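You operate a simulated robot arm through the tools that you are given. There is no shell and no other tool. Be economical: measure what you need, move in short steps, check, and stop when the job is done.

Carry out the task below with a simulated robot arm. There is one attempt and no reset: what you move stays moved.

## Task
Put the cover from the top of the wooden bench on the black plate. Then take the yellow bulb and put it on the top of the large blue panel. Then pull the glue drawer open. Do these in the order given. Set down upright: yellow bulb.

It is judged by the outcome, as a careful person would: the job done as asked, and still so three seconds after it is handed in. It fails if anything else is knocked over, pushed out of place, dropped, spilled or broken. Lids that push on must go on centred and level and be pressed home; caps that screw on are set level and turned clockwise until they are tight.

## Robot
A 7-joint arm with a vacuum gripper on a trunk, on a base that drives. Base frame: it is fixed to the floor where the robot stands at the start and does not move with it; the origin is under the middle of the robot, x ahead of it, y to its left, z up; the surface under the hand at the start is at about z = 0.9. Readings come in m, rad, newtons and seconds.
Its first joint turns from -2.897 to 2.897 rad. Places, roughly: black plate [-1.9, -2.8, 0.9]; glue drawer [-2.9, -6.1, 0.8]; top of the large blue panel [-0.3, -4.2, 0.9]; yellow bulb (4x4x6 cm) [0.5, 0, 0.9]. Payload 1.06 kg.
Tool frame: the origin (TCP) lies in the middle of the cups' lips, and z points out of the cups. The gripper has 1 cup of 0.024 m across, covering 0.024 by 0.024 m (tool x, y); the bellows give 0.008 m. With the vacuum on, a cup seals on a smooth face that it is pressed against (1 to 4 N); it does not hold porous or soft things. The pull reaches 23 N.
Orientation is that of the tool frame in the base frame, as [roll, pitch, yaw] about the fixed x, y, z axes, in that order (R = Rz(yaw) Ry(pitch) Rx(roll)). With the cups facing straight down, the tool's x points along the base's -x, its y along +y and its z along -z.

## Interface
- The arm moves only by the tool jog_arm. Its argument "plan" is a list of rows, each a list of 6 numbers: the shift along the base's x, y, z in cm, then the turn, a rotation vector about the base's x, y, z in rad. In form: [[x, y, z, wx, wy, wz], ...]. A call has 1 to 20 rows; each row is the pose to reach, as a shift and turn from the pose commanded when the call began. "suction" is the vacuum: 1 switches it on, 0 off, set as the call begins (left out, the last holds). Each row takes 0.2 s and may step no farther than 0.05 m and 0.15 rad from the row before; otherwise, or with a gripper value out of range, the whole call is refused. Where a pose cannot be reached the arm comes as near as it can. A force on the tool above 40 N (or 10 N above the force at the start of the call, whichever is more), or a blocked arm, ends the call early, and 0.2 s more pass. The pull builds up within a second once a cup has sealed. Time passes only in rows, and 0.2 s behind the last, so rows that repeat a pose give it time. It gives the time, the measured TCP pose, the force on the tool (base axes) and the pull of the vacuum at its end, in the units of the frame above (readings bear some noise), with the torque about the TCP (base axes, N m) and any sound that the robot's microphone picked up, and new pictures: "pictures" is both (left out), scene, wrist or none.
- Cameras (640 x 400 px; columns grow to the right, rows downward): "scene" is now at [0.1684, 0.1577, 1.4848]; the picture's right is [-0.61, -0.79, 0.00], its down [-0.49, 0.38, -0.78] and it looks along [0.62, -0.48, -0.62] (base axes); focal length 256 px, centre (320, 200). "wrist" rides on the gripper at [0.078, 0.019, -0.096] in the tool frame; the picture's right is [-0.24, 0.97, 0.00], its down [-0.71, -0.17, -0.69] and it looks along [-0.67, -0.16, 0.73] (tool axes); focal length 243 px, centre (320, 200). There is no depth. A picture from a camera that has moved, and an enlarged one, comes with that camera's place and axes in the base frame and with its lens.
- base_move(legs): drives the robot by 1 to 6 legs, each [ahead, left, turn to the left] in m, m and rad, along the robot's own axes; the way and the turn of a leg run together, so that a leg with both is an arc; at most 1.5 m and 3.142 rad a leg. The arm and the cameras ride along, it lands a little off, and it stops where it bumps. It gives what a move gives, and a new picture of the scene camera.
- aim_head(pan, tilt): turns the head with the scene camera to pan (to the left, within 2.094 rad either way) and tilt (down, from -0.506 to 1.204), counted from straight ahead of the robot. It gives what a move gives, and a new picture of the scene camera.
- zoom(camera, box): a new picture of the part [left, top, right, bottom] of that camera's present view, enlarged. No time passes.
- job_done(): hands the job in; it is judged then, once.

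Go step by step. Nothing tells you exact positions but the pictures and the camera data: compare them with the known pose of the tool, close in by small moves and look again before you grip or let go. The budget is 165 turns and 260 pictures, counting those below and the enlarged ones. Unless the task says otherwise, let go and move clear before handing in, and close with one line.

The tools are called after "Emit:" by a JSON object that holds its "name" and its "arguments". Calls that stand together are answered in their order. jog_arm: Moves the arm, as the interface text tells. Its arguments: {"type":"object","properties":{"plan":{"type":"array"},"suction":{"type":"number"},"pictures":{"type":"string","enum":["both","scene","wrist","none"]}},"required":["plan"]} The other tools are called the same way: base_move (legs) drives the base; aim_head (pan, tilt) turns the head that bears the scene camera; zoom (camera, box) takes an enlarged picture of a part of a camera's view; job_done () hands the job in.

At the start:

```text
time: 0.0
tool_pos: [0.5256, -0.2664, 1.1754]
tool_rot: [3.141, -0.001, -3.141]
ft_force: [0.6, -0.5, -0.9]
moment: [0.0, 0.0, 0.02]
pull: 0.1
robot x, y, heading: [0.0009, 0.0007, -0.001]
head pan, tilt: [-0.661, 0.672]
```

scene: 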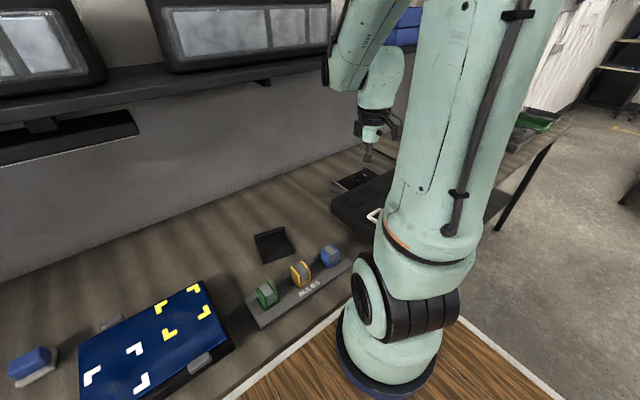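
wrist: 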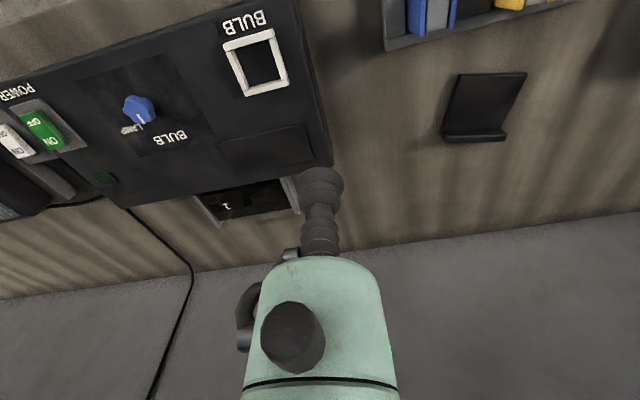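

I see the workbench with a holder of coloured bulbs ("BULBU" rack: green, yellow, blue) and a control box. I'll look around first to find the wooden bench, the cover and the plate.

Emit:
{"name": "zoom", "arguments": {"camera": "scene", "box": [220, 200, 380, 340]}}

Emit:
{"name": "aim_head", "arguments": {"pan": -1.6, "tilt": 0.3}}

Emit:
{"name": "aim_head", "arguments": {"pan": -2.09, "tilt": 0.3}}

Emit:
{"name": "aim_head", "arguments": {"pan": 1.3, "tilt": 0.3}}

```text
2.86 times, centred on (300, 270) of scene
camera zoom: at [0.1684, 0.1577, 1.4848], right [-0.61, -0.79, 0.0], down [-0.49, 0.38, -0.78], along [0.62, -0.48, -0.62], focal length 732 px, centre (377, 0)
```

zoom: 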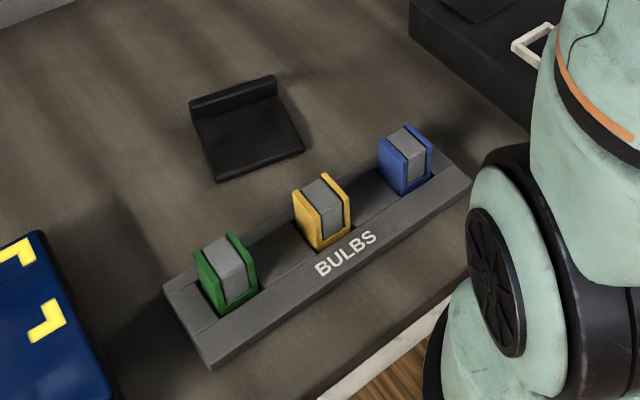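

```text
time: 1.2
tool_pos: [0.5267, -0.2663, 1.1745]
tool_rot: [-3.141, 0.0, -3.14]
ft_force: [-0.3, 0.4, 0.0]
moment: [-0.01, 0.0, 0.0]
pull: 0.0
robot x, y, heading: [0.0003, 0.0015, -0.001]
head pan, tilt: [-1.6, 0.3]
camera scene: at [0.0978, 0.1172, 1.5185], right [-1.0, 0.03, 0.0], down [0.01, 0.3, -0.96], along [-0.03, -0.95, -0.3], focal length 256 px, centre (320, 200)
```

scene: 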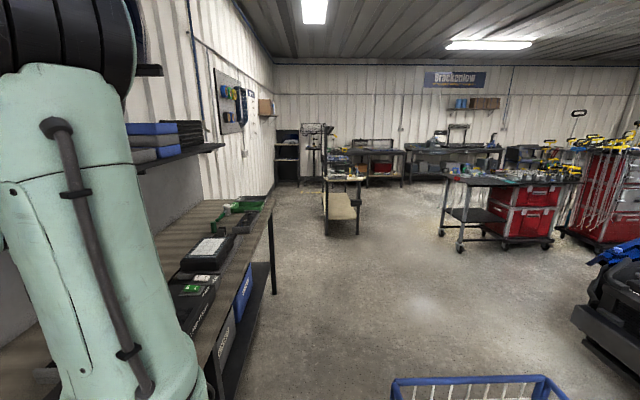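

```text
time: 2.2
tool_pos: [0.5246, -0.2667, 1.1732]
tool_rot: [3.141, 0.001, 3.141]
ft_force: [0.2, 0.1, 0.3]
moment: [-0.01, 0.01, 0.02]
pull: 0.0
robot x, y, heading: [-0.0017, 0.0023, -0.003]
head pan, tilt: [-2.089, 0.3]
camera scene: at [0.0543, 0.1294, 1.5185], right [-0.87, 0.49, 0.0], down [0.15, 0.26, -0.96], along [-0.47, -0.83, -0.3], focal length 256 px, centre (320, 200)
```

scene: 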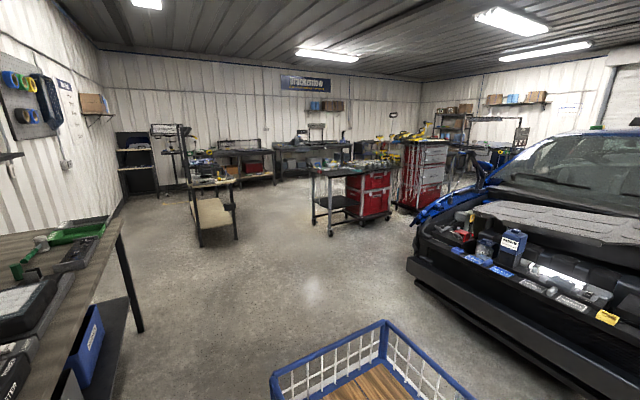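

```text
time: 5.0
tool_pos: [0.5255, -0.2664, 1.1731]
tool_rot: [3.141, -0.001, 3.141]
ft_force: [0.1, -0.5, 0.7]
moment: [0.0, -0.03, -0.02]
pull: 0.0
robot x, y, heading: [-0.0034, 0.0013, -0.003]
head pan, tilt: [1.3, 0.3]
camera scene: at [0.1255, 0.3005, 1.5185], right [0.96, -0.27, 0.0], down [-0.08, -0.28, -0.96], along [0.26, 0.92, -0.3], focal length 256 px, centre (320, 200)
```

scene: 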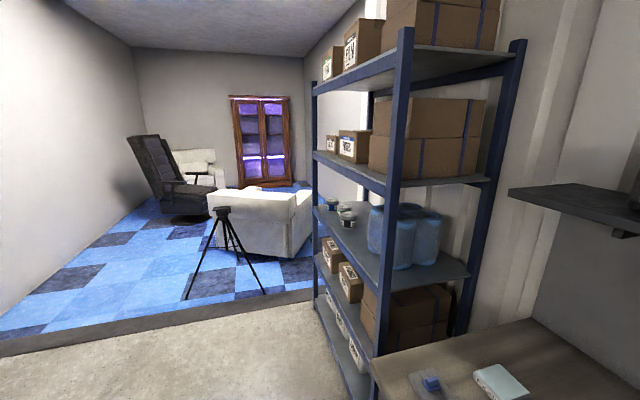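

The plate, panel and drawer are on other tables across the shop. I'll study the bench in front for the cover.

Emit:
{"name": "aim_head", "arguments": {"pan": 0.3, "tilt": 0.6}}

Emit:
{"name": "aim_head", "arguments": {"pan": -1.2, "tilt": 0.6}}

Emit:
{"name": "aim_head", "arguments": {"pan": -1.75, "tilt": 0.3}}

Emit:
{"name": "zoom", "arguments": {"camera": "scene", "box": [240, 100, 400, 200]}}

Emit:
{"name": "zoom", "arguments": {"camera": "scene", "box": [360, 100, 520, 200]}}

```text
time: 6.3
tool_pos: [0.5251, -0.2675, 1.1738]
tool_rot: [3.141, 0.0, 3.14]
ft_force: [-0.4, 0.7, 0.2]
moment: [0.01, 0.02, 0.02]
pull: 0.1
robot x, y, heading: [0.0018, 0.0006, -0.004]
head pan, tilt: [0.3, 0.6]
camera scene: at [0.1849, 0.2368, 1.491], right [0.3, -0.95, 0.0], down [-0.54, -0.17, -0.83], along [0.79, 0.24, -0.56], focal length 256 px, centre (320, 200)
```

scene: 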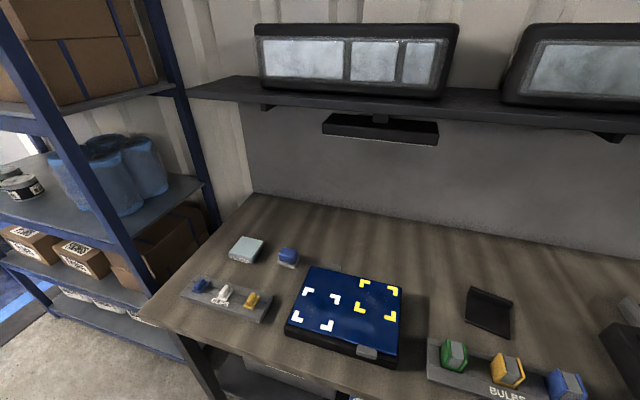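

```text
time: 7.9
tool_pos: [0.5256, -0.2657, 1.173]
tool_rot: [-3.141, 0.0, 3.141]
ft_force: [0.6, -0.2, -0.2]
moment: [0.02, 0.02, 0.01]
pull: 0.1
robot x, y, heading: [-0.0085, 0.006, -0.004]
head pan, tilt: [-1.201, 0.6]
camera scene: at [0.1325, 0.1282, 1.491], right [-0.93, -0.36, 0.0], down [-0.2, 0.53, -0.83], along [0.3, -0.77, -0.56], focal length 256 px, centre (320, 200)
```

scene: 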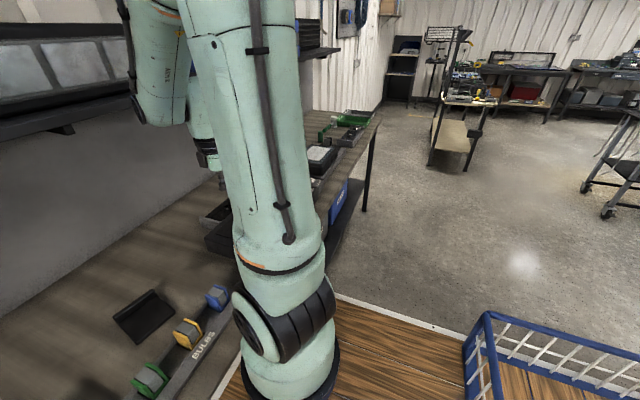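

```text
time: 8.9
tool_pos: [0.5271, -0.2656, 1.1738]
tool_rot: [3.141, 0.0, 3.14]
ft_force: [-1.2, 0.4, 0.2]
moment: [0.01, 0.01, -0.01]
pull: 0.0
robot x, y, heading: [0.0017, -0.0006, -0.0]
head pan, tilt: [-1.751, 0.3]
camera scene: at [0.0839, 0.1187, 1.5185], right [-0.98, 0.18, 0.0], down [0.05, 0.29, -0.96], along [-0.17, -0.94, -0.3], focal length 256 px, centre (320, 200)
```

scene: 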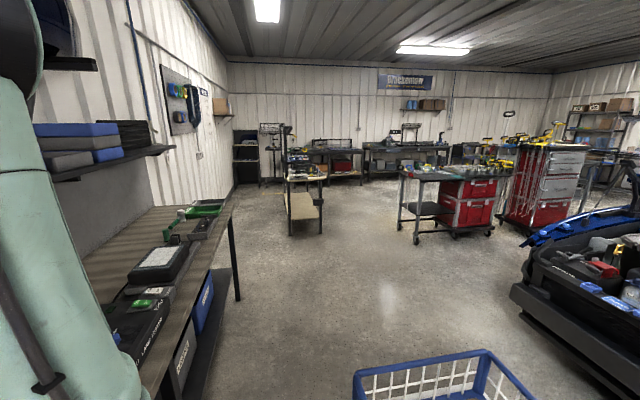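

```text
4.00 times, centred on (320, 150) of scene
camera zoom: at [0.0839, 0.1187, 1.5185], right [-0.98, 0.18, 0.0], down [0.05, 0.29, -0.96], along [-0.17, -0.94, -0.3], focal length 1025 px, centre (320, 400)
```

zoom: 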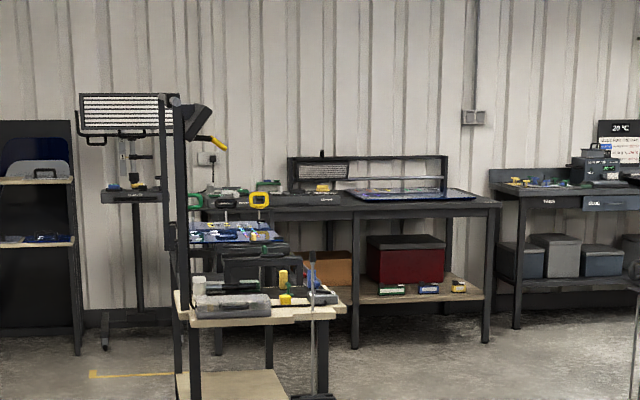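

```text
4.00 times, centred on (440, 150) of scene
camera zoom: at [0.0839, 0.1187, 1.5185], right [-0.98, 0.18, 0.0], down [0.05, 0.29, -0.96], along [-0.17, -0.94, -0.3], focal length 1025 px, centre (-160, 400)
```

zoom: 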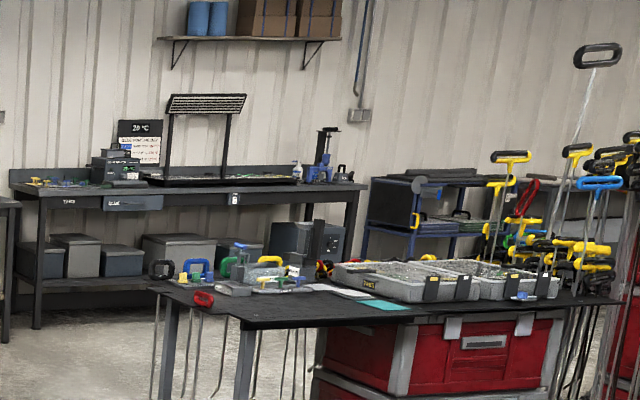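

The bench in front has several items; I'll enlarge them to see whether any is a cover.

Emit:
{"name": "aim_head", "arguments": {"pan": 0.1, "tilt": 0.75}}

Emit:
{"name": "zoom", "arguments": {"camera": "scene", "box": [60, 160, 320, 330]}}

Emit:
{"name": "aim_head", "arguments": {"pan": -1.35, "tilt": 0.5}}

Emit:
{"name": "zoom", "arguments": {"camera": "scene", "box": [200, 60, 440, 210]}}

```text
time: 10.7
tool_pos: [0.5261, -0.2675, 1.1739]
tool_rot: [3.141, 0.001, -3.142]
ft_force: [0.1, -0.8, -0.5]
moment: [-0.03, -0.02, -0.02]
pull: 0.0
robot x, y, heading: [-0.0009, -0.0018, -0.003]
head pan, tilt: [0.099, 0.75]
camera scene: at [0.183, 0.2187, 1.4781], right [0.1, -1.0, 0.0], down [-0.68, -0.07, -0.73], along [0.73, 0.07, -0.68], focal length 256 px, centre (320, 200)
```

scene: 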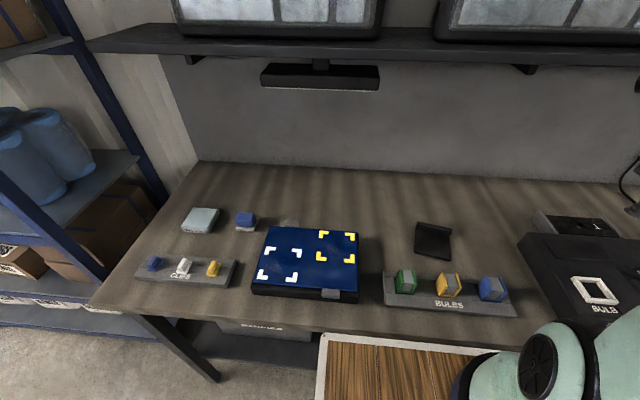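

```text
2.35 times, centred on (190, 245) of scene
camera zoom: at [0.183, 0.2187, 1.4781], right [0.1, -1.0, 0.0], down [-0.68, -0.07, -0.73], along [0.73, 0.07, -0.68], focal length 603 px, centre (626, 94)
```

zoom: 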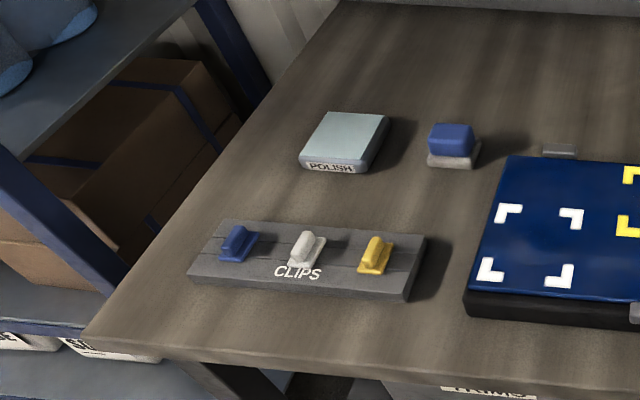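

```text
time: 12.3
tool_pos: [0.5269, -0.2673, 1.1734]
tool_rot: [-3.141, 0.0, 3.14]
ft_force: [0.1, 0.3, 0.4]
moment: [0.0, 0.01, -0.05]
pull: 0.0
robot x, y, heading: [0.0003, -0.0011, -0.003]
head pan, tilt: [-1.349, 0.499]
camera scene: at [0.1205, 0.1218, 1.5001], right [-0.98, -0.22, 0.0], down [-0.11, 0.47, -0.88], along [0.19, -0.86, -0.48], focal length 256 px, centre (320, 200)
```

scene: 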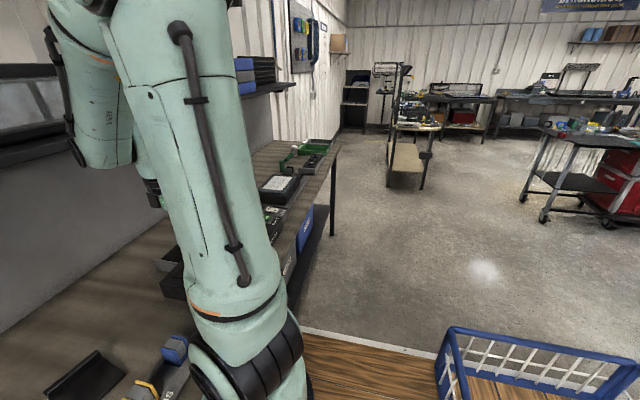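

```text
2.67 times, centred on (320, 135) of scene
camera zoom: at [0.1205, 0.1218, 1.5001], right [-0.98, -0.22, 0.0], down [-0.11, 0.47, -0.88], along [0.19, -0.86, -0.48], focal length 683 px, centre (320, 373)
```

zoom: 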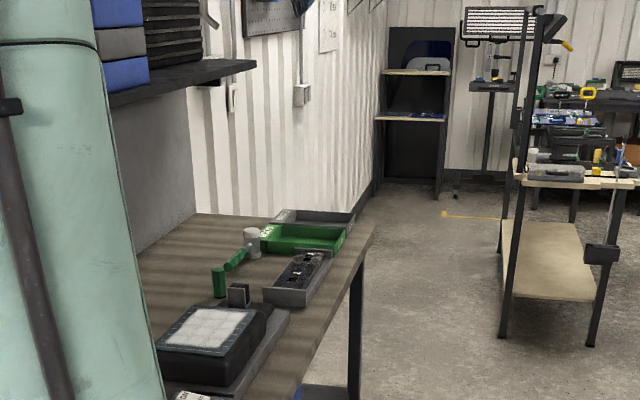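

No cover seen here that's obvious, so I'll drive back and toward the other tables to look for the wooden bench.

Emit:
{"name": "base_move", "arguments": {"legs": [[-0.9, 0, 0], [0, 0, -1.57], [1.2, 0, 0]]}}

Emit:
{"name": "aim_head", "arguments": {"pan": 0.3, "tilt": 0.25}}

Emit:
{"name": "aim_head", "arguments": {"pan": -0.6, "tilt": 0.25}}

```text
time: 26.5
tool_pos: [-1.1649, -1.7255, 1.1741]
tool_rot: [3.14, 0.0, 1.57]
ft_force: [0.6, 0.7, 0.5]
moment: [0.01, -0.01, -0.03]
pull: 0.0
robot x, y, heading: [-0.9003, -1.2011, -1.574]
head pan, tilt: [-1.349, 0.499]
camera scene: at [-0.777, -1.3184, 1.5001], right [-0.22, 0.98, 0.0], down [0.47, 0.11, -0.88], along [-0.86, -0.19, -0.48], focal length 256 px, centre (320, 200)
```

scene: 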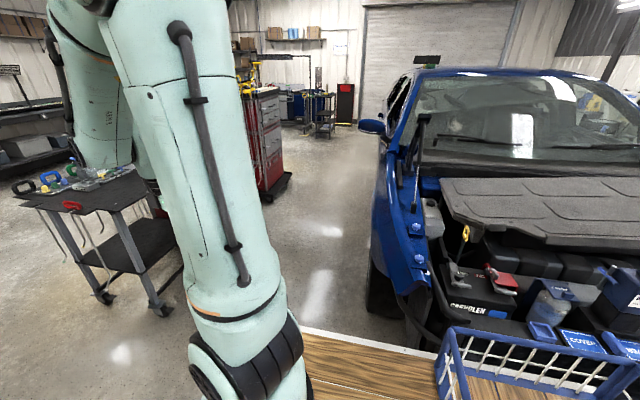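

```text
time: 28.2
tool_pos: [-1.1649, -1.7252, 1.1741]
tool_rot: [-3.141, 0.001, 1.571]
ft_force: [0.1, 0.0, 0.0]
moment: [0.02, -0.01, -0.01]
pull: 0.1
robot x, y, heading: [-0.8994, -1.1983, -1.57]
head pan, tilt: [0.3, 0.25]
camera scene: at [-0.6606, -1.3875, 1.5232], right [-0.96, -0.3, 0.0], down [-0.07, 0.24, -0.97], along [0.29, -0.93, -0.25], focal length 256 px, centre (320, 200)
```

scene: 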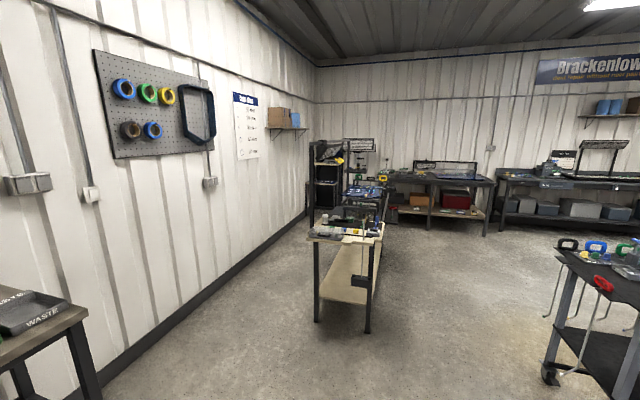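

```text
time: 29.4
tool_pos: [-1.1646, -1.7258, 1.1751]
tool_rot: [-3.141, 0.001, 1.572]
ft_force: [0.1, 0.8, 0.0]
moment: [-0.01, -0.01, -0.03]
pull: 0.1
robot x, y, heading: [-0.8975, -1.1965, -1.568]
head pan, tilt: [-0.6, 0.25]
camera scene: at [-0.7409, -1.3755, 1.5232], right [-0.83, 0.56, 0.0], down [0.14, 0.2, -0.97], along [-0.55, -0.8, -0.25], focal length 256 px, centre (320, 200)
```

scene: 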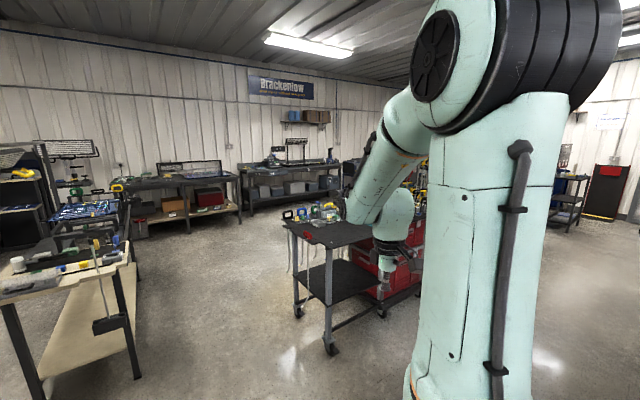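

The middle table has a light wood top; that is likely the wooden bench. I'll drive closer to it.

Emit:
{"name": "zoom", "arguments": {"camera": "scene", "box": [0, 160, 160, 300]}}

Emit:
{"name": "base_move", "arguments": {"legs": [[0.9, 0.1, 0]]}}

Emit:
{"name": "aim_head", "arguments": {"pan": 0.6, "tilt": 0.5}}

Emit:
{"name": "aim_head", "arguments": {"pan": -0.7, "tilt": 0.5}}

```text
2.86 times, centred on (80, 230) of scene
camera zoom: at [-0.7409, -1.3755, 1.5232], right [-0.83, 0.56, 0.0], down [0.14, 0.2, -0.97], along [-0.55, -0.8, -0.25], focal length 732 px, centre (1006, 114)
```

zoom: 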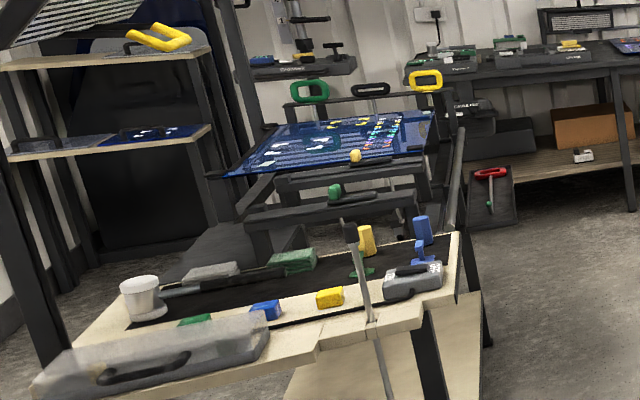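

```text
time: 34.2
tool_pos: [-1.0651, -2.6328, 1.1742]
tool_rot: [3.141, 0.001, 1.574]
ft_force: [-0.3, 0.5, -0.1]
moment: [-0.02, 0.0, 0.0]
pull: 0.1
robot x, y, heading: [-0.7984, -2.1086, -1.571]
head pan, tilt: [-0.6, 0.25]
camera scene: at [-0.6403, -2.2821, 1.5232], right [-0.83, 0.56, 0.0], down [0.14, 0.2, -0.97], along [-0.55, -0.8, -0.25], focal length 256 px, centre (320, 200)
```

scene: 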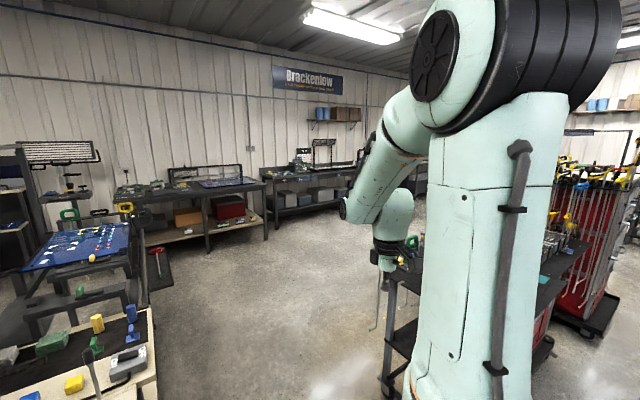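

```text
time: 35.6
tool_pos: [-1.0646, -2.6331, 1.1735]
tool_rot: [3.141, 0.0, 1.573]
ft_force: [0.9, 0.2, -0.2]
moment: [-0.01, 0.01, 0.03]
pull: 0.1
robot x, y, heading: [-0.7944, -2.1057, -1.572]
head pan, tilt: [0.6, 0.499]
camera scene: at [-0.5362, -2.28, 1.5001], right [-0.82, -0.57, 0.0], down [-0.27, 0.39, -0.88], along [0.5, -0.72, -0.48], focal length 256 px, centre (320, 200)
```

scene: 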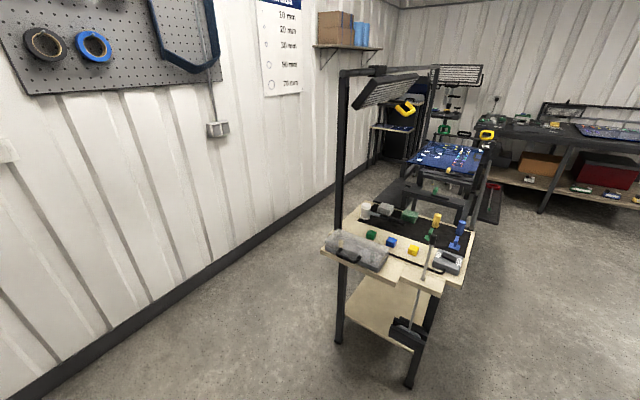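

```text
time: 37.0
tool_pos: [-1.0646, -2.6321, 1.1745]
tool_rot: [3.14, 0.0, 1.574]
ft_force: [-0.4, -0.1, -0.5]
moment: [-0.02, 0.02, 0.02]
pull: 0.0
robot x, y, heading: [-0.799, -2.1073, -1.569]
head pan, tilt: [-0.7, 0.499]
camera scene: at [-0.6461, -2.2747, 1.5001], right [-0.77, 0.64, 0.0], down [0.31, 0.37, -0.88], along [-0.56, -0.67, -0.48], focal length 256 px, centre (320, 200)
```

scene: 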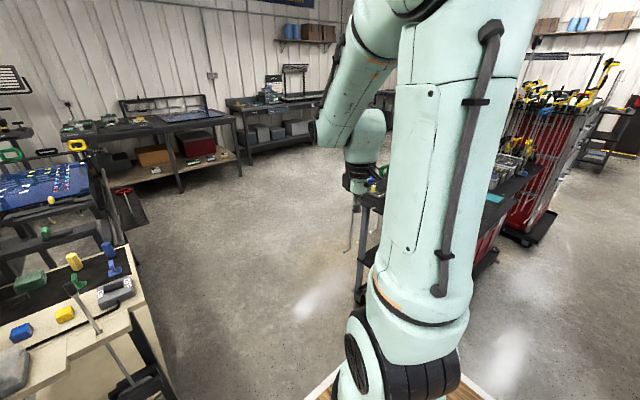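

Emit:
{"name": "aim_head", "arguments": {"pan": 0.5, "tilt": 0.6}}

Emit:
{"name": "zoom", "arguments": {"camera": "scene", "box": [280, 120, 460, 260]}}

Emit:
{"name": "aim_head", "arguments": {"pan": -1.3, "tilt": 0.5}}

```text
time: 38.5
tool_pos: [-1.0642, -2.6311, 1.1744]
tool_rot: [-3.141, -0.002, 1.572]
ft_force: [0.2, -0.4, 0.9]
moment: [0.0, -0.01, -0.02]
pull: 0.0
robot x, y, heading: [-0.7964, -2.1041, -1.573]
head pan, tilt: [0.499, 0.6]
camera scene: at [-0.5453, -2.2826, 1.491], right [-0.88, -0.48, 0.0], down [-0.27, 0.5, -0.83], along [0.4, -0.72, -0.56], focal length 256 px, centre (320, 200)
```

scene: 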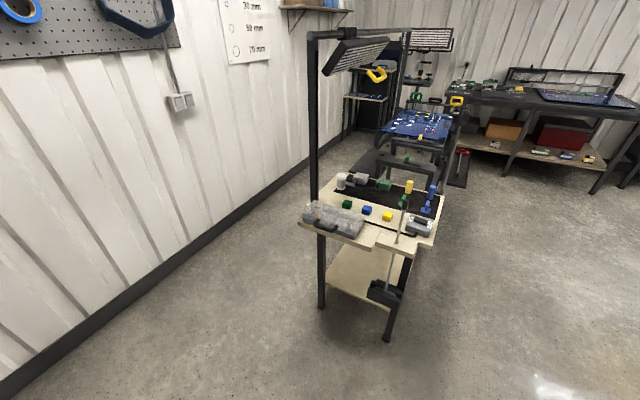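

```text
2.86 times, centred on (370, 190) of scene
camera zoom: at [-0.5453, -2.2826, 1.491], right [-0.88, -0.48, 0.0], down [-0.27, 0.5, -0.83], along [0.4, -0.72, -0.56], focal length 732 px, centre (177, 229)
```

zoom: 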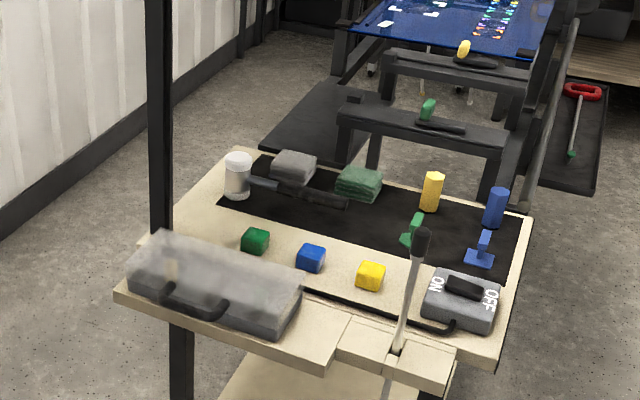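

```text
time: 40.2
tool_pos: [-1.0645, -2.6318, 1.1743]
tool_rot: [3.141, 0.002, 1.572]
ft_force: [0.3, 0.3, 0.0]
moment: [0.03, 0.02, -0.01]
pull: 0.0
robot x, y, heading: [-0.7973, -2.105, -1.568]
head pan, tilt: [-1.3, 0.499]
camera scene: at [-0.6752, -2.2294, 1.5001], right [-0.27, 0.96, 0.0], down [0.46, 0.13, -0.88], along [-0.85, -0.24, -0.48], focal length 256 px, centre (320, 200)
```

scene: 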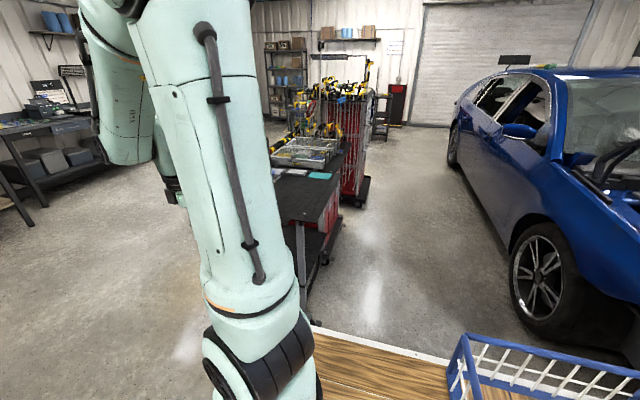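

The wooden bench holds a translucent case-like cover at its near corner. I'll look at the cart with the black plate next.

Emit:
{"name": "base_move", "arguments": {"legs": [[0, 0, -0.6]]}}

Emit:
{"name": "aim_head", "arguments": {"pan": -0.1, "tilt": 0.5}}

Emit:
{"name": "zoom", "arguments": {"camera": "wrist", "box": [0, 0, 640, 400]}}

```text
time: 42.3
tool_pos: [-1.3164, -2.3865, 1.1746]
tool_rot: [-3.141, 0.001, 0.967]
ft_force: [1.2, -0.2, -0.2]
moment: [0.0, 0.01, -0.02]
pull: 0.1
robot x, y, heading: [-0.8014, -2.1064, -2.171]
head pan, tilt: [-1.3, 0.499]
camera scene: at [-0.7677, -2.2769, 1.5001], right [0.33, 0.95, 0.0], down [0.45, -0.16, -0.88], along [-0.83, 0.29, -0.48], focal length 256 px, centre (320, 200)
```

scene: 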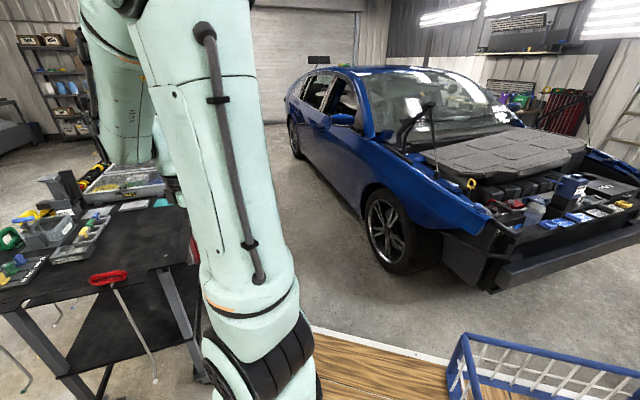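

```text
time: 43.7
tool_pos: [-1.3167, -2.3866, 1.1738]
tool_rot: [3.141, -0.001, 0.966]
ft_force: [-0.2, -0.1, 0.4]
moment: [-0.03, 0.02, -0.02]
pull: 0.1
robot x, y, heading: [-0.8011, -2.1051, -2.176]
head pan, tilt: [-0.099, 0.499]
camera scene: at [-0.7405, -2.376, 1.5001], right [-0.76, 0.65, 0.0], down [0.31, 0.36, -0.88], along [-0.57, -0.67, -0.48], focal length 256 px, centre (320, 200)
```

scene: 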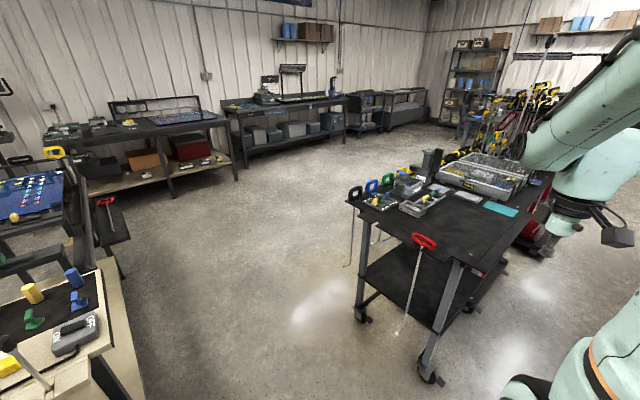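

```text
1.00 times, centred on (320, 200) of wrist (not enlarged: the box is as wide or as high as the picture)
camera zoom: at [-1.2557, -2.3338, 1.2689], right [0.67, -0.75, 0.0], down [-0.54, -0.49, 0.69], along [-0.51, -0.46, -0.73], focal length 243 px, centre (320, 200)
```

zoom: 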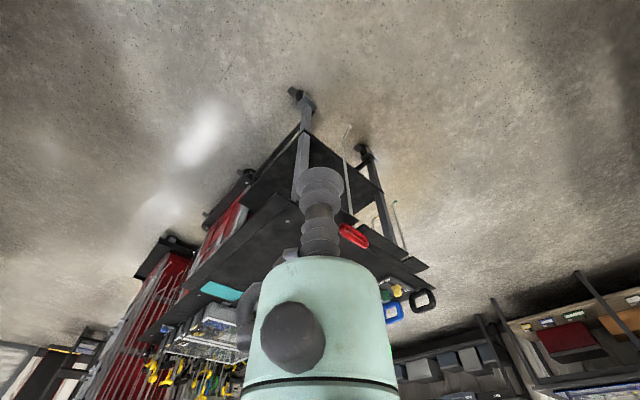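

Emit:
{"name": "zoom", "arguments": {"camera": "scene", "box": [340, 130, 540, 260]}}

Emit:
{"name": "zoom", "arguments": {"camera": "scene", "box": [0, 80, 240, 230]}}

```text
3.08 times, centred on (440, 195) of scene
camera zoom: at [-0.7405, -2.376, 1.5001], right [-0.76, 0.65, 0.0], down [0.31, 0.36, -0.88], along [-0.57, -0.67, -0.48], focal length 788 px, centre (-49, 215)
```

zoom: 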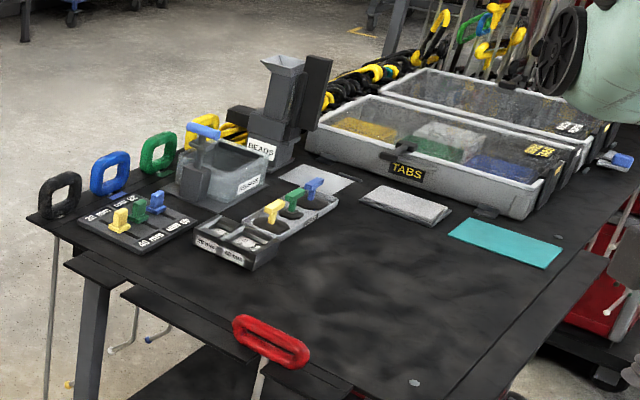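

```text
2.67 times, centred on (120, 155) of scene
camera zoom: at [-0.7405, -2.376, 1.5001], right [-0.76, 0.65, 0.0], down [0.31, 0.36, -0.88], along [-0.57, -0.67, -0.48], focal length 683 px, centre (853, 320)
```

zoom: 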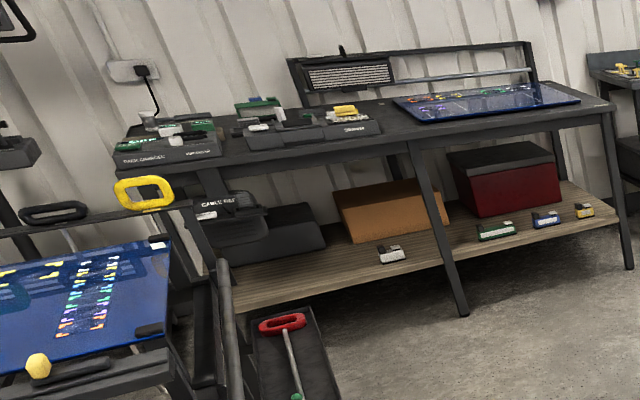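

The cart's dark top is where the black plate is. Now I'll drive round to face the wooden bench's near side for a close look at the cover.

Emit:
{"name": "base_move", "arguments": {"legs": [[0, 0, 0.6], [0, 0.5, 0]]}}

Emit:
{"name": "aim_head", "arguments": {"pan": 0.1, "tilt": 0.7}}

Emit:
{"name": "zoom", "arguments": {"camera": "scene", "box": [240, 80, 480, 230]}}

Emit:
{"name": "zoom", "arguments": {"camera": "wrist", "box": [0, 0, 640, 400]}}

```text
time: 48.3
tool_pos: [-0.5643, -2.6341, 1.1736]
tool_rot: [-3.141, -0.001, 1.568]
ft_force: [0.0, 0.3, -0.1]
moment: [-0.02, 0.01, -0.02]
pull: 0.0
robot x, y, heading: [-0.2956, -2.1048, -1.574]
head pan, tilt: [-0.099, 0.499]
camera scene: at [-0.0949, -2.2994, 1.5001], right [-0.99, 0.1, 0.0], down [0.05, 0.48, -0.88], along [-0.09, -0.87, -0.48], focal length 256 px, centre (320, 200)
```

scene: 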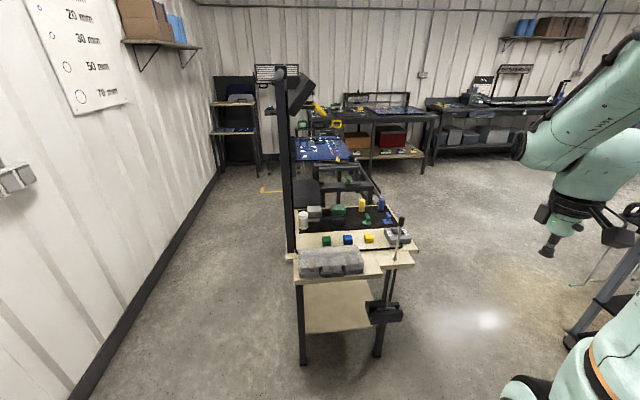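

```text
time: 49.0
tool_pos: [-0.5655, -2.633, 1.1736]
tool_rot: [-3.142, 0.001, 1.566]
ft_force: [-0.3, -0.1, -0.1]
moment: [0.0, 0.03, 0.02]
pull: 0.1
robot x, y, heading: [-0.2952, -2.1069, -1.58]
head pan, tilt: [0.099, 0.7]
camera scene: at [-0.0775, -2.2935, 1.4824], right [-1.0, -0.09, 0.0], down [-0.06, 0.64, -0.77], along [0.07, -0.76, -0.64], focal length 256 px, centre (320, 200)
```

scene: 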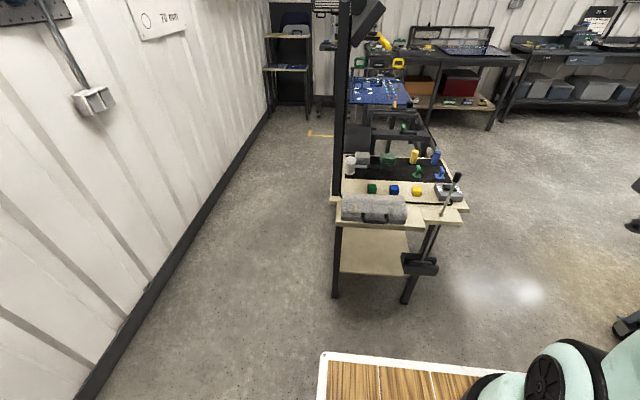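

```text
2.67 times, centred on (360, 155) of scene
camera zoom: at [-0.0775, -2.2935, 1.4824], right [-1.0, -0.09, 0.0], down [-0.06, 0.64, -0.77], along [0.07, -0.76, -0.64], focal length 683 px, centre (213, 320)
```

zoom: 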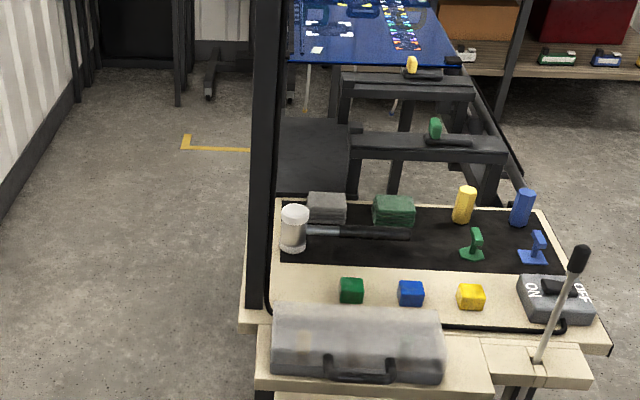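

```text
1.00 times, centred on (320, 200) of wrist (not enlarged: the box is as wide or as high as the picture)
camera zoom: at [-0.5449, -2.5548, 1.2689], right [0.97, -0.24, 0.0], down [-0.17, -0.71, 0.69], along [-0.16, -0.67, -0.73], focal length 243 px, centre (320, 200)
```

zoom: 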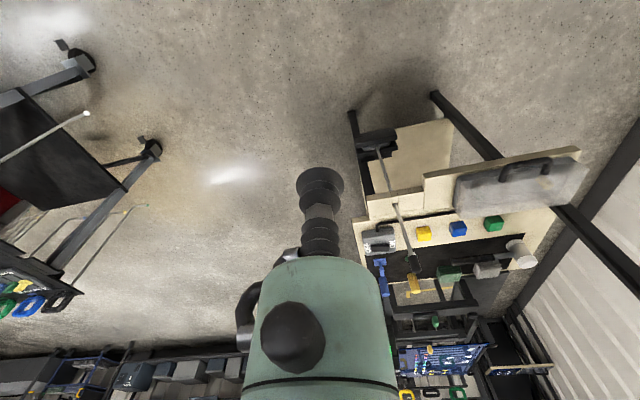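

The translucent box with a handle at (-0.19, -2.90) looks like the cover. I'll bring the wrist camera over it to see it well.

Emit:
{"name": "jog_arm", "arguments": {"plan": [[4.7, 0, 1, 0, 0, 0], [9.4, 0, 2, 0, 0, 0], [14.1, 0, 3, 0, 0, 0], [18.8, 0, 4, 0, 0, 0], [23.5, 0, 5, 0, 0, 0], [28.2, 0, 5, 0, 0, 0], [32.9, 0, 5, 0, 0, 0], [37.5, 0, 5, 0, 0, 0], [37.5, 0, 5, 0, 0, 0]]}}

```text
time: 51.0
tool_pos: [-0.1899, -2.6338, 1.2242]
tool_rot: [3.14, 0.001, 1.564]
ft_force: [-0.3, 0.3, 0.4]
moment: [-0.02, 0.01, 0.03]
pull: 0.0
robot x, y, heading: [-0.2948, -2.1092, -1.577]
head pan, tilt: [0.099, 0.7]
camera scene: at [-0.0774, -2.2934, 1.4824], right [-1.0, -0.09, 0.0], down [-0.06, 0.64, -0.76], along [0.07, -0.76, -0.64], focal length 256 px, centre (320, 200)
camera wrist: at [-0.1691, -2.5554, 1.3192], right [0.97, -0.24, 0.0], down [-0.18, -0.71, 0.69], along [-0.16, -0.66, -0.73], focal length 243 px, centre (320, 200)
```

scene: 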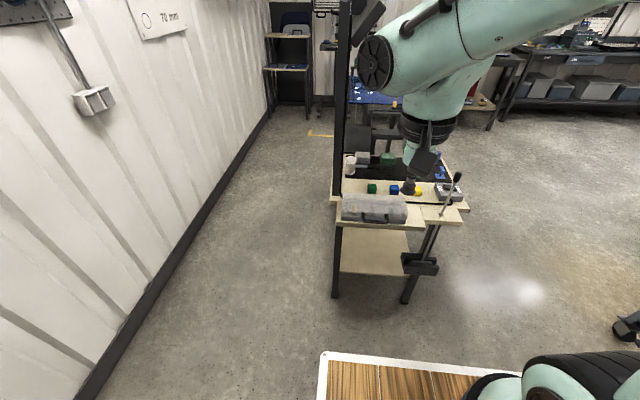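
wrist: 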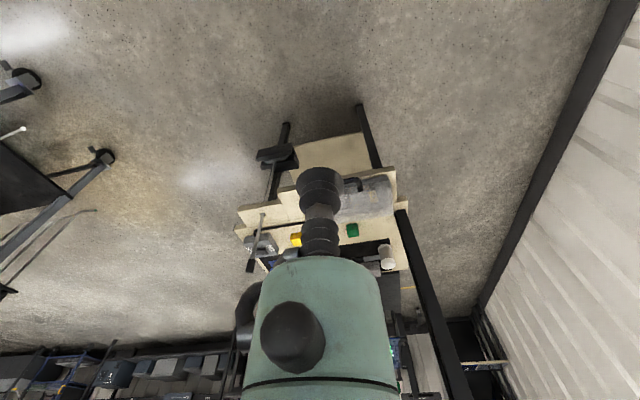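

Emit:
{"name": "jog_arm", "arguments": {"plan": [[1, -3, -3, 0, 0, 0], [1, -6, -6, 0, 0, 0], [1, -9, -9, 0, 0, 0], [1, -11, -12, 0, 0, 0], [1, -13, -15, 0, 0, 0], [1, -13, -15, 0, 0, 0]]}}

Emit:
{"name": "zoom", "arguments": {"camera": "scene", "box": [300, 110, 480, 240]}}

```text
time: 52.4
tool_pos: [-0.1802, -2.7626, 1.0742]
tool_rot: [3.141, 0.002, 1.565]
ft_force: [1.0, 0.1, -0.6]
moment: [0.01, 0.01, 0.02]
pull: 0.1
robot x, y, heading: [-0.2938, -2.105, -1.576]
head pan, tilt: [0.099, 0.7]
camera scene: at [-0.0774, -2.2934, 1.4824], right [-1.0, -0.09, 0.0], down [-0.06, 0.64, -0.76], along [0.07, -0.76, -0.64], focal length 256 px, centre (320, 200)
camera wrist: at [-0.16, -2.685, 1.1696], right [0.97, -0.24, 0.0], down [-0.18, -0.71, 0.69], along [-0.16, -0.67, -0.73], focal length 243 px, centre (320, 200)
```

scene: 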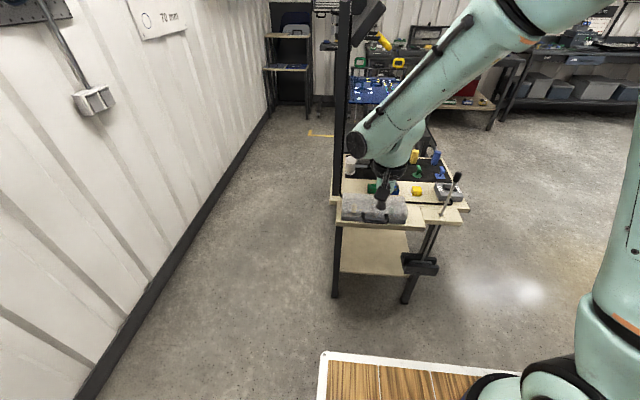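
wrist: 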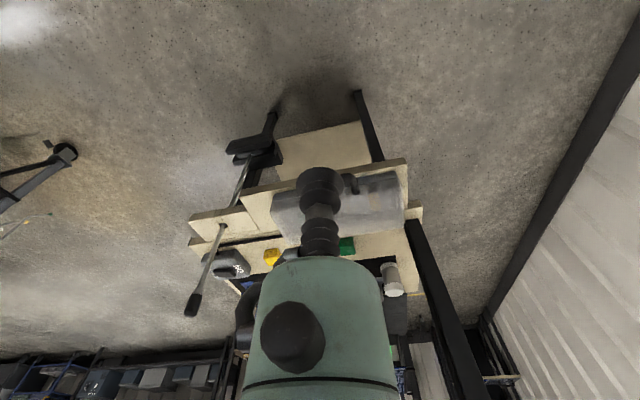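

```text
3.08 times, centred on (390, 175) of scene
camera zoom: at [-0.0774, -2.2934, 1.4824], right [-1.0, -0.09, 0.0], down [-0.06, 0.64, -0.76], along [0.07, -0.76, -0.64], focal length 788 px, centre (105, 277)
```

zoom: 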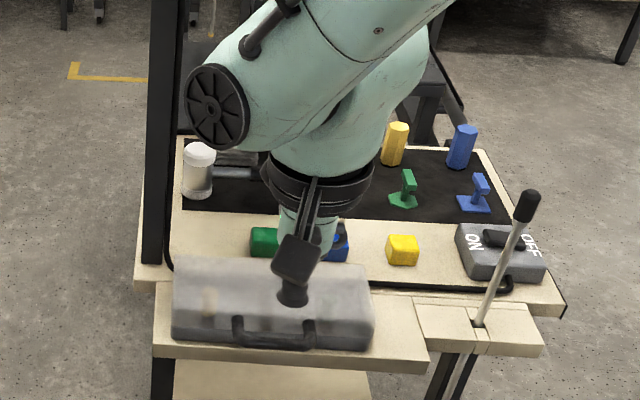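

Emit:
{"name": "zoom", "arguments": {"camera": "wrist", "box": [180, 120, 440, 280]}}

```text
2.46 times, centred on (310, 200) of wrist
camera zoom: at [-0.16, -2.685, 1.1696], right [0.97, -0.24, 0.0], down [-0.18, -0.71, 0.69], along [-0.16, -0.67, -0.73], focal length 597 px, centre (345, 200)
```

zoom: 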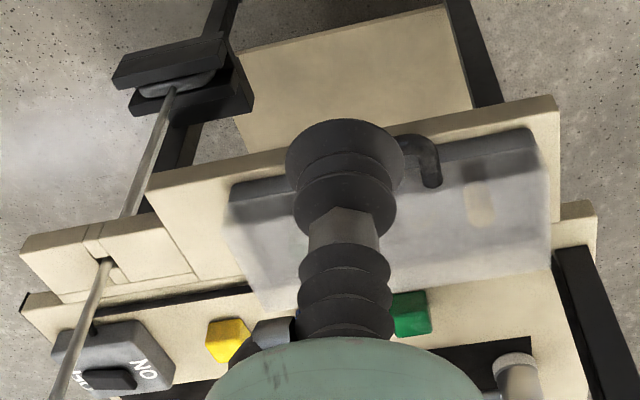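

The cover's top seems to be at z≈0.94, centred near (-0.20, -2.92). I'll move above it.

Emit:
{"name": "jog_arm", "arguments": {"plan": [[-1, -4, 0, 0, 0, 0], [-2, -8, -2, 0, 0, 0], [-2, -12, -4, 0, 0, 0], [-2, -15.7, -6, 0, 0, 0], [-2, -15.7, -6, 0, 0, 0]]}}

Emit:
{"name": "zoom", "arguments": {"camera": "scene", "box": [300, 130, 440, 240]}}

```text
time: 53.6
tool_pos: [-0.201, -2.9213, 1.0144]
tool_rot: [-3.141, 0.001, 1.566]
ft_force: [-0.8, -0.4, 0.2]
moment: [0.01, 0.01, 0.0]
pull: 0.1
robot x, y, heading: [-0.2958, -2.1086, -1.575]
head pan, tilt: [0.099, 0.7]
camera scene: at [-0.0774, -2.2934, 1.4824], right [-1.0, -0.09, 0.0], down [-0.06, 0.64, -0.76], along [0.07, -0.76, -0.64], focal length 256 px, centre (320, 200)
camera wrist: at [-0.1803, -2.8427, 1.1088], right [0.97, -0.24, 0.0], down [-0.17, -0.71, 0.69], along [-0.16, -0.67, -0.73], focal length 243 px, centre (320, 200)
```

scene: 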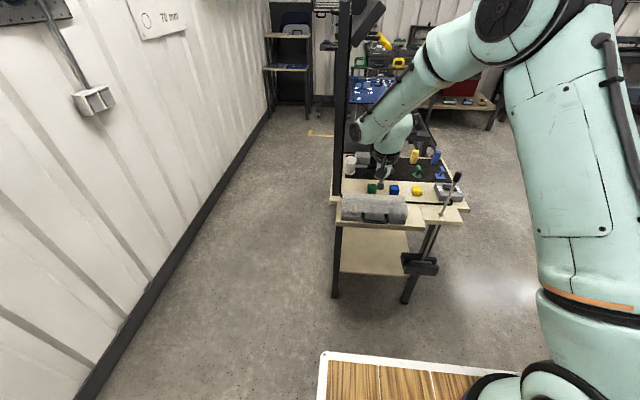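
wrist: 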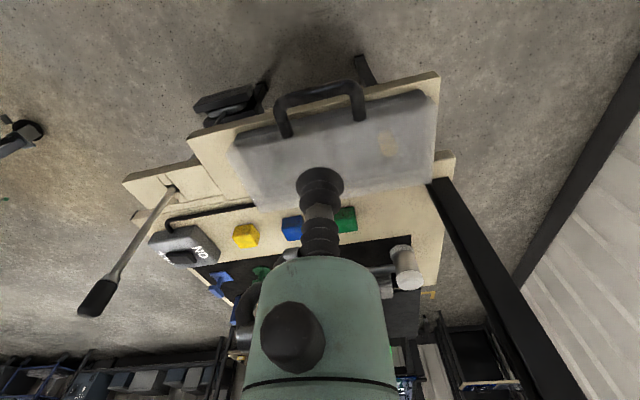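

```text
3.64 times, centred on (370, 185) of scene
camera zoom: at [-0.0774, -2.2934, 1.4824], right [-1.0, -0.09, 0.0], down [-0.06, 0.64, -0.76], along [0.07, -0.76, -0.64], focal length 932 px, centre (138, 254)
```

zoom: 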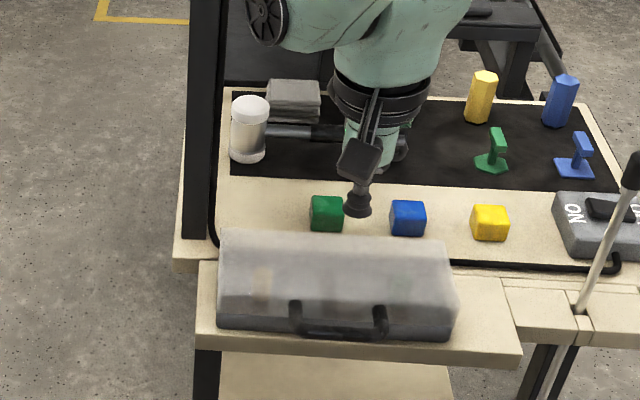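

Emit:
{"name": "jog_arm", "arguments": {"plan": [[0, -3, -1, 0, 0, 0], [0, -6, -4, 0, 0, 0], [0, -6, -6, 0, 0, 0], [0, -6, -6, 0, 0, 0]]}}

Emit:
{"name": "zoom", "arguments": {"camera": "scene", "box": [300, 130, 440, 240]}}

```text
time: 54.6
tool_pos: [-0.2005, -2.9798, 0.9531]
tool_rot: [-3.141, -0.001, 1.565]
ft_force: [0.5, -0.3, 0.4]
moment: [-0.04, 0.01, 0.01]
pull: 0.0
robot x, y, heading: [-0.292, -2.1087, -1.571]
head pan, tilt: [0.099, 0.7]
camera scene: at [-0.0774, -2.2935, 1.4824], right [-1.0, -0.09, 0.0], down [-0.06, 0.64, -0.76], along [0.07, -0.76, -0.64], focal length 256 px, centre (320, 200)
camera wrist: at [-0.18, -2.9022, 1.0486], right [0.97, -0.24, 0.0], down [-0.18, -0.71, 0.69], along [-0.16, -0.67, -0.73], focal length 243 px, centre (320, 200)
```

scene: 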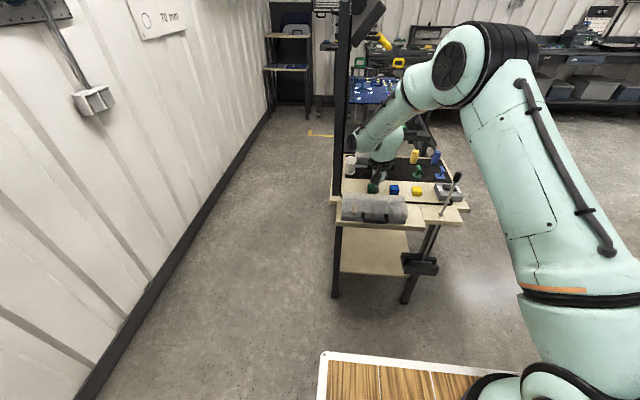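
wrist: 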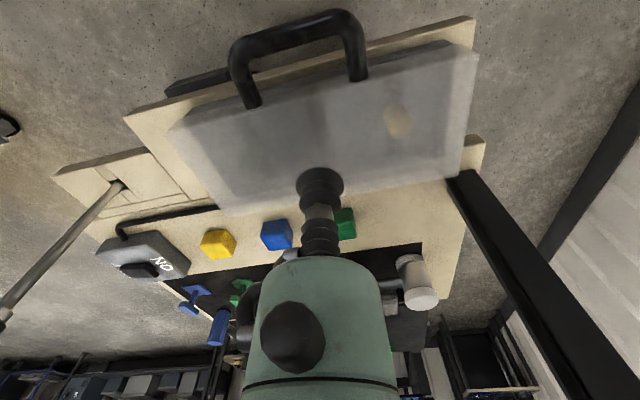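

```text
3.64 times, centred on (370, 185) of scene
camera zoom: at [-0.0774, -2.2935, 1.4824], right [-1.0, -0.09, 0.0], down [-0.06, 0.64, -0.76], along [0.07, -0.76, -0.64], focal length 932 px, centre (138, 254)
```

zoom: 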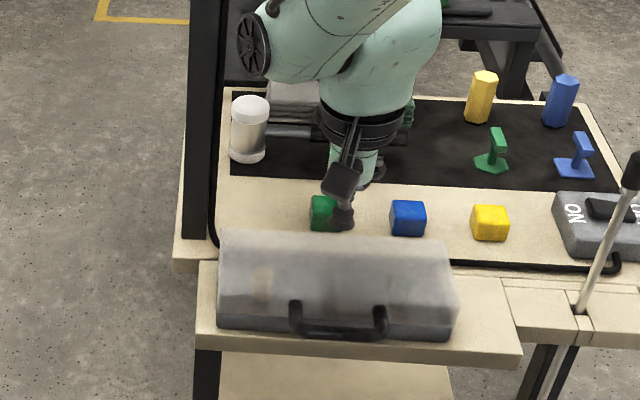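

The cover's top is about z 0.87, centred near (-0.20, -3.00). I'll descend gently with suction on.

Emit:
{"name": "jog_arm", "arguments": {"plan": [[0.5, -2, -2.5, 0, 0, 0], [0.5, -2, -5, 0, 0, 0], [0.5, -2, -6.5, 0, 0, 0], [0.5, -2, -7, 0, 0, 0]], "suction": 1}}

Emit:
{"name": "zoom", "arguments": {"camera": "scene", "box": [300, 130, 440, 240]}}

```text
time: 55.6
tool_pos: [-0.1952, -2.9997, 0.8845]
tool_rot: [-3.141, 0.002, 1.567]
ft_force: [-0.5, -0.2, -0.1]
moment: [0.01, 0.0, -0.01]
pull: 0.0
robot x, y, heading: [-0.2922, -2.1117, -1.578]
head pan, tilt: [0.099, 0.7]
camera scene: at [-0.0774, -2.2935, 1.4824], right [-1.0, -0.09, 0.0], down [-0.06, 0.64, -0.76], along [0.07, -0.76, -0.64], focal length 256 px, centre (320, 200)
camera wrist: at [-0.1748, -2.9219, 0.9786], right [0.97, -0.24, 0.0], down [-0.18, -0.71, 0.68], along [-0.16, -0.66, -0.73], focal length 243 px, centre (320, 200)
```

scene: 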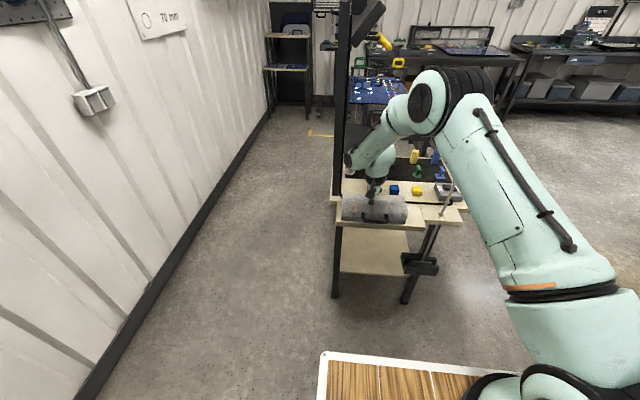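
wrist: 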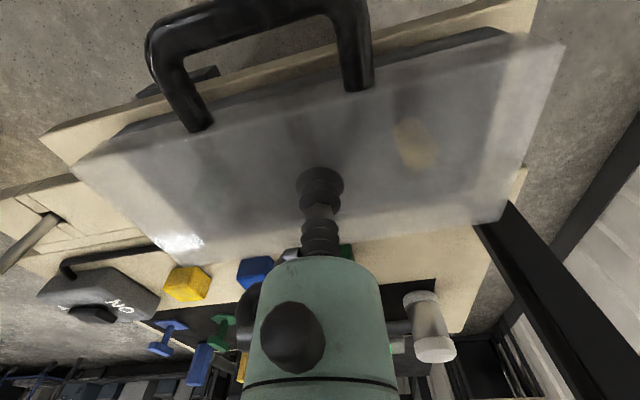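

```text
3.64 times, centred on (370, 185) of scene
camera zoom: at [-0.0774, -2.2935, 1.4824], right [-1.0, -0.09, 0.0], down [-0.06, 0.64, -0.76], along [0.07, -0.76, -0.64], focal length 932 px, centre (138, 254)
```

zoom: 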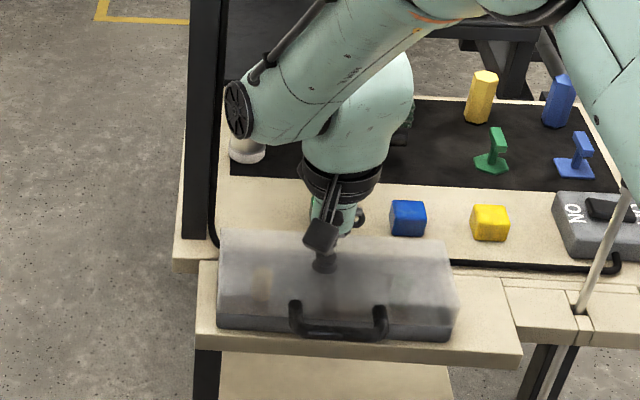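

Emit:
{"name": "jog_arm", "arguments": {"plan": [[0, 0, -0.4, 0, 0, 0], [0, 0, -0.8, 0, 0, 0], [0, 0, -1.2, 0, 0, 0], [0, 0, -1.2, 0, 0, 0], [0, 0, -1.2, 0, 0, 0]], "pictures": "none"}}

```text
time: 56.8
tool_pos: [-0.1945, -2.9993, 0.8727]
tool_rot: [-3.139, 0.0, 1.566]
ft_force: [-0.8, 9.5, 13.1]
moment: [-0.12, 0.02, 0.1]
pull: 23.2
robot x, y, heading: [-0.2964, -2.1039, -1.577]
head pan, tilt: [0.099, 0.7]
```

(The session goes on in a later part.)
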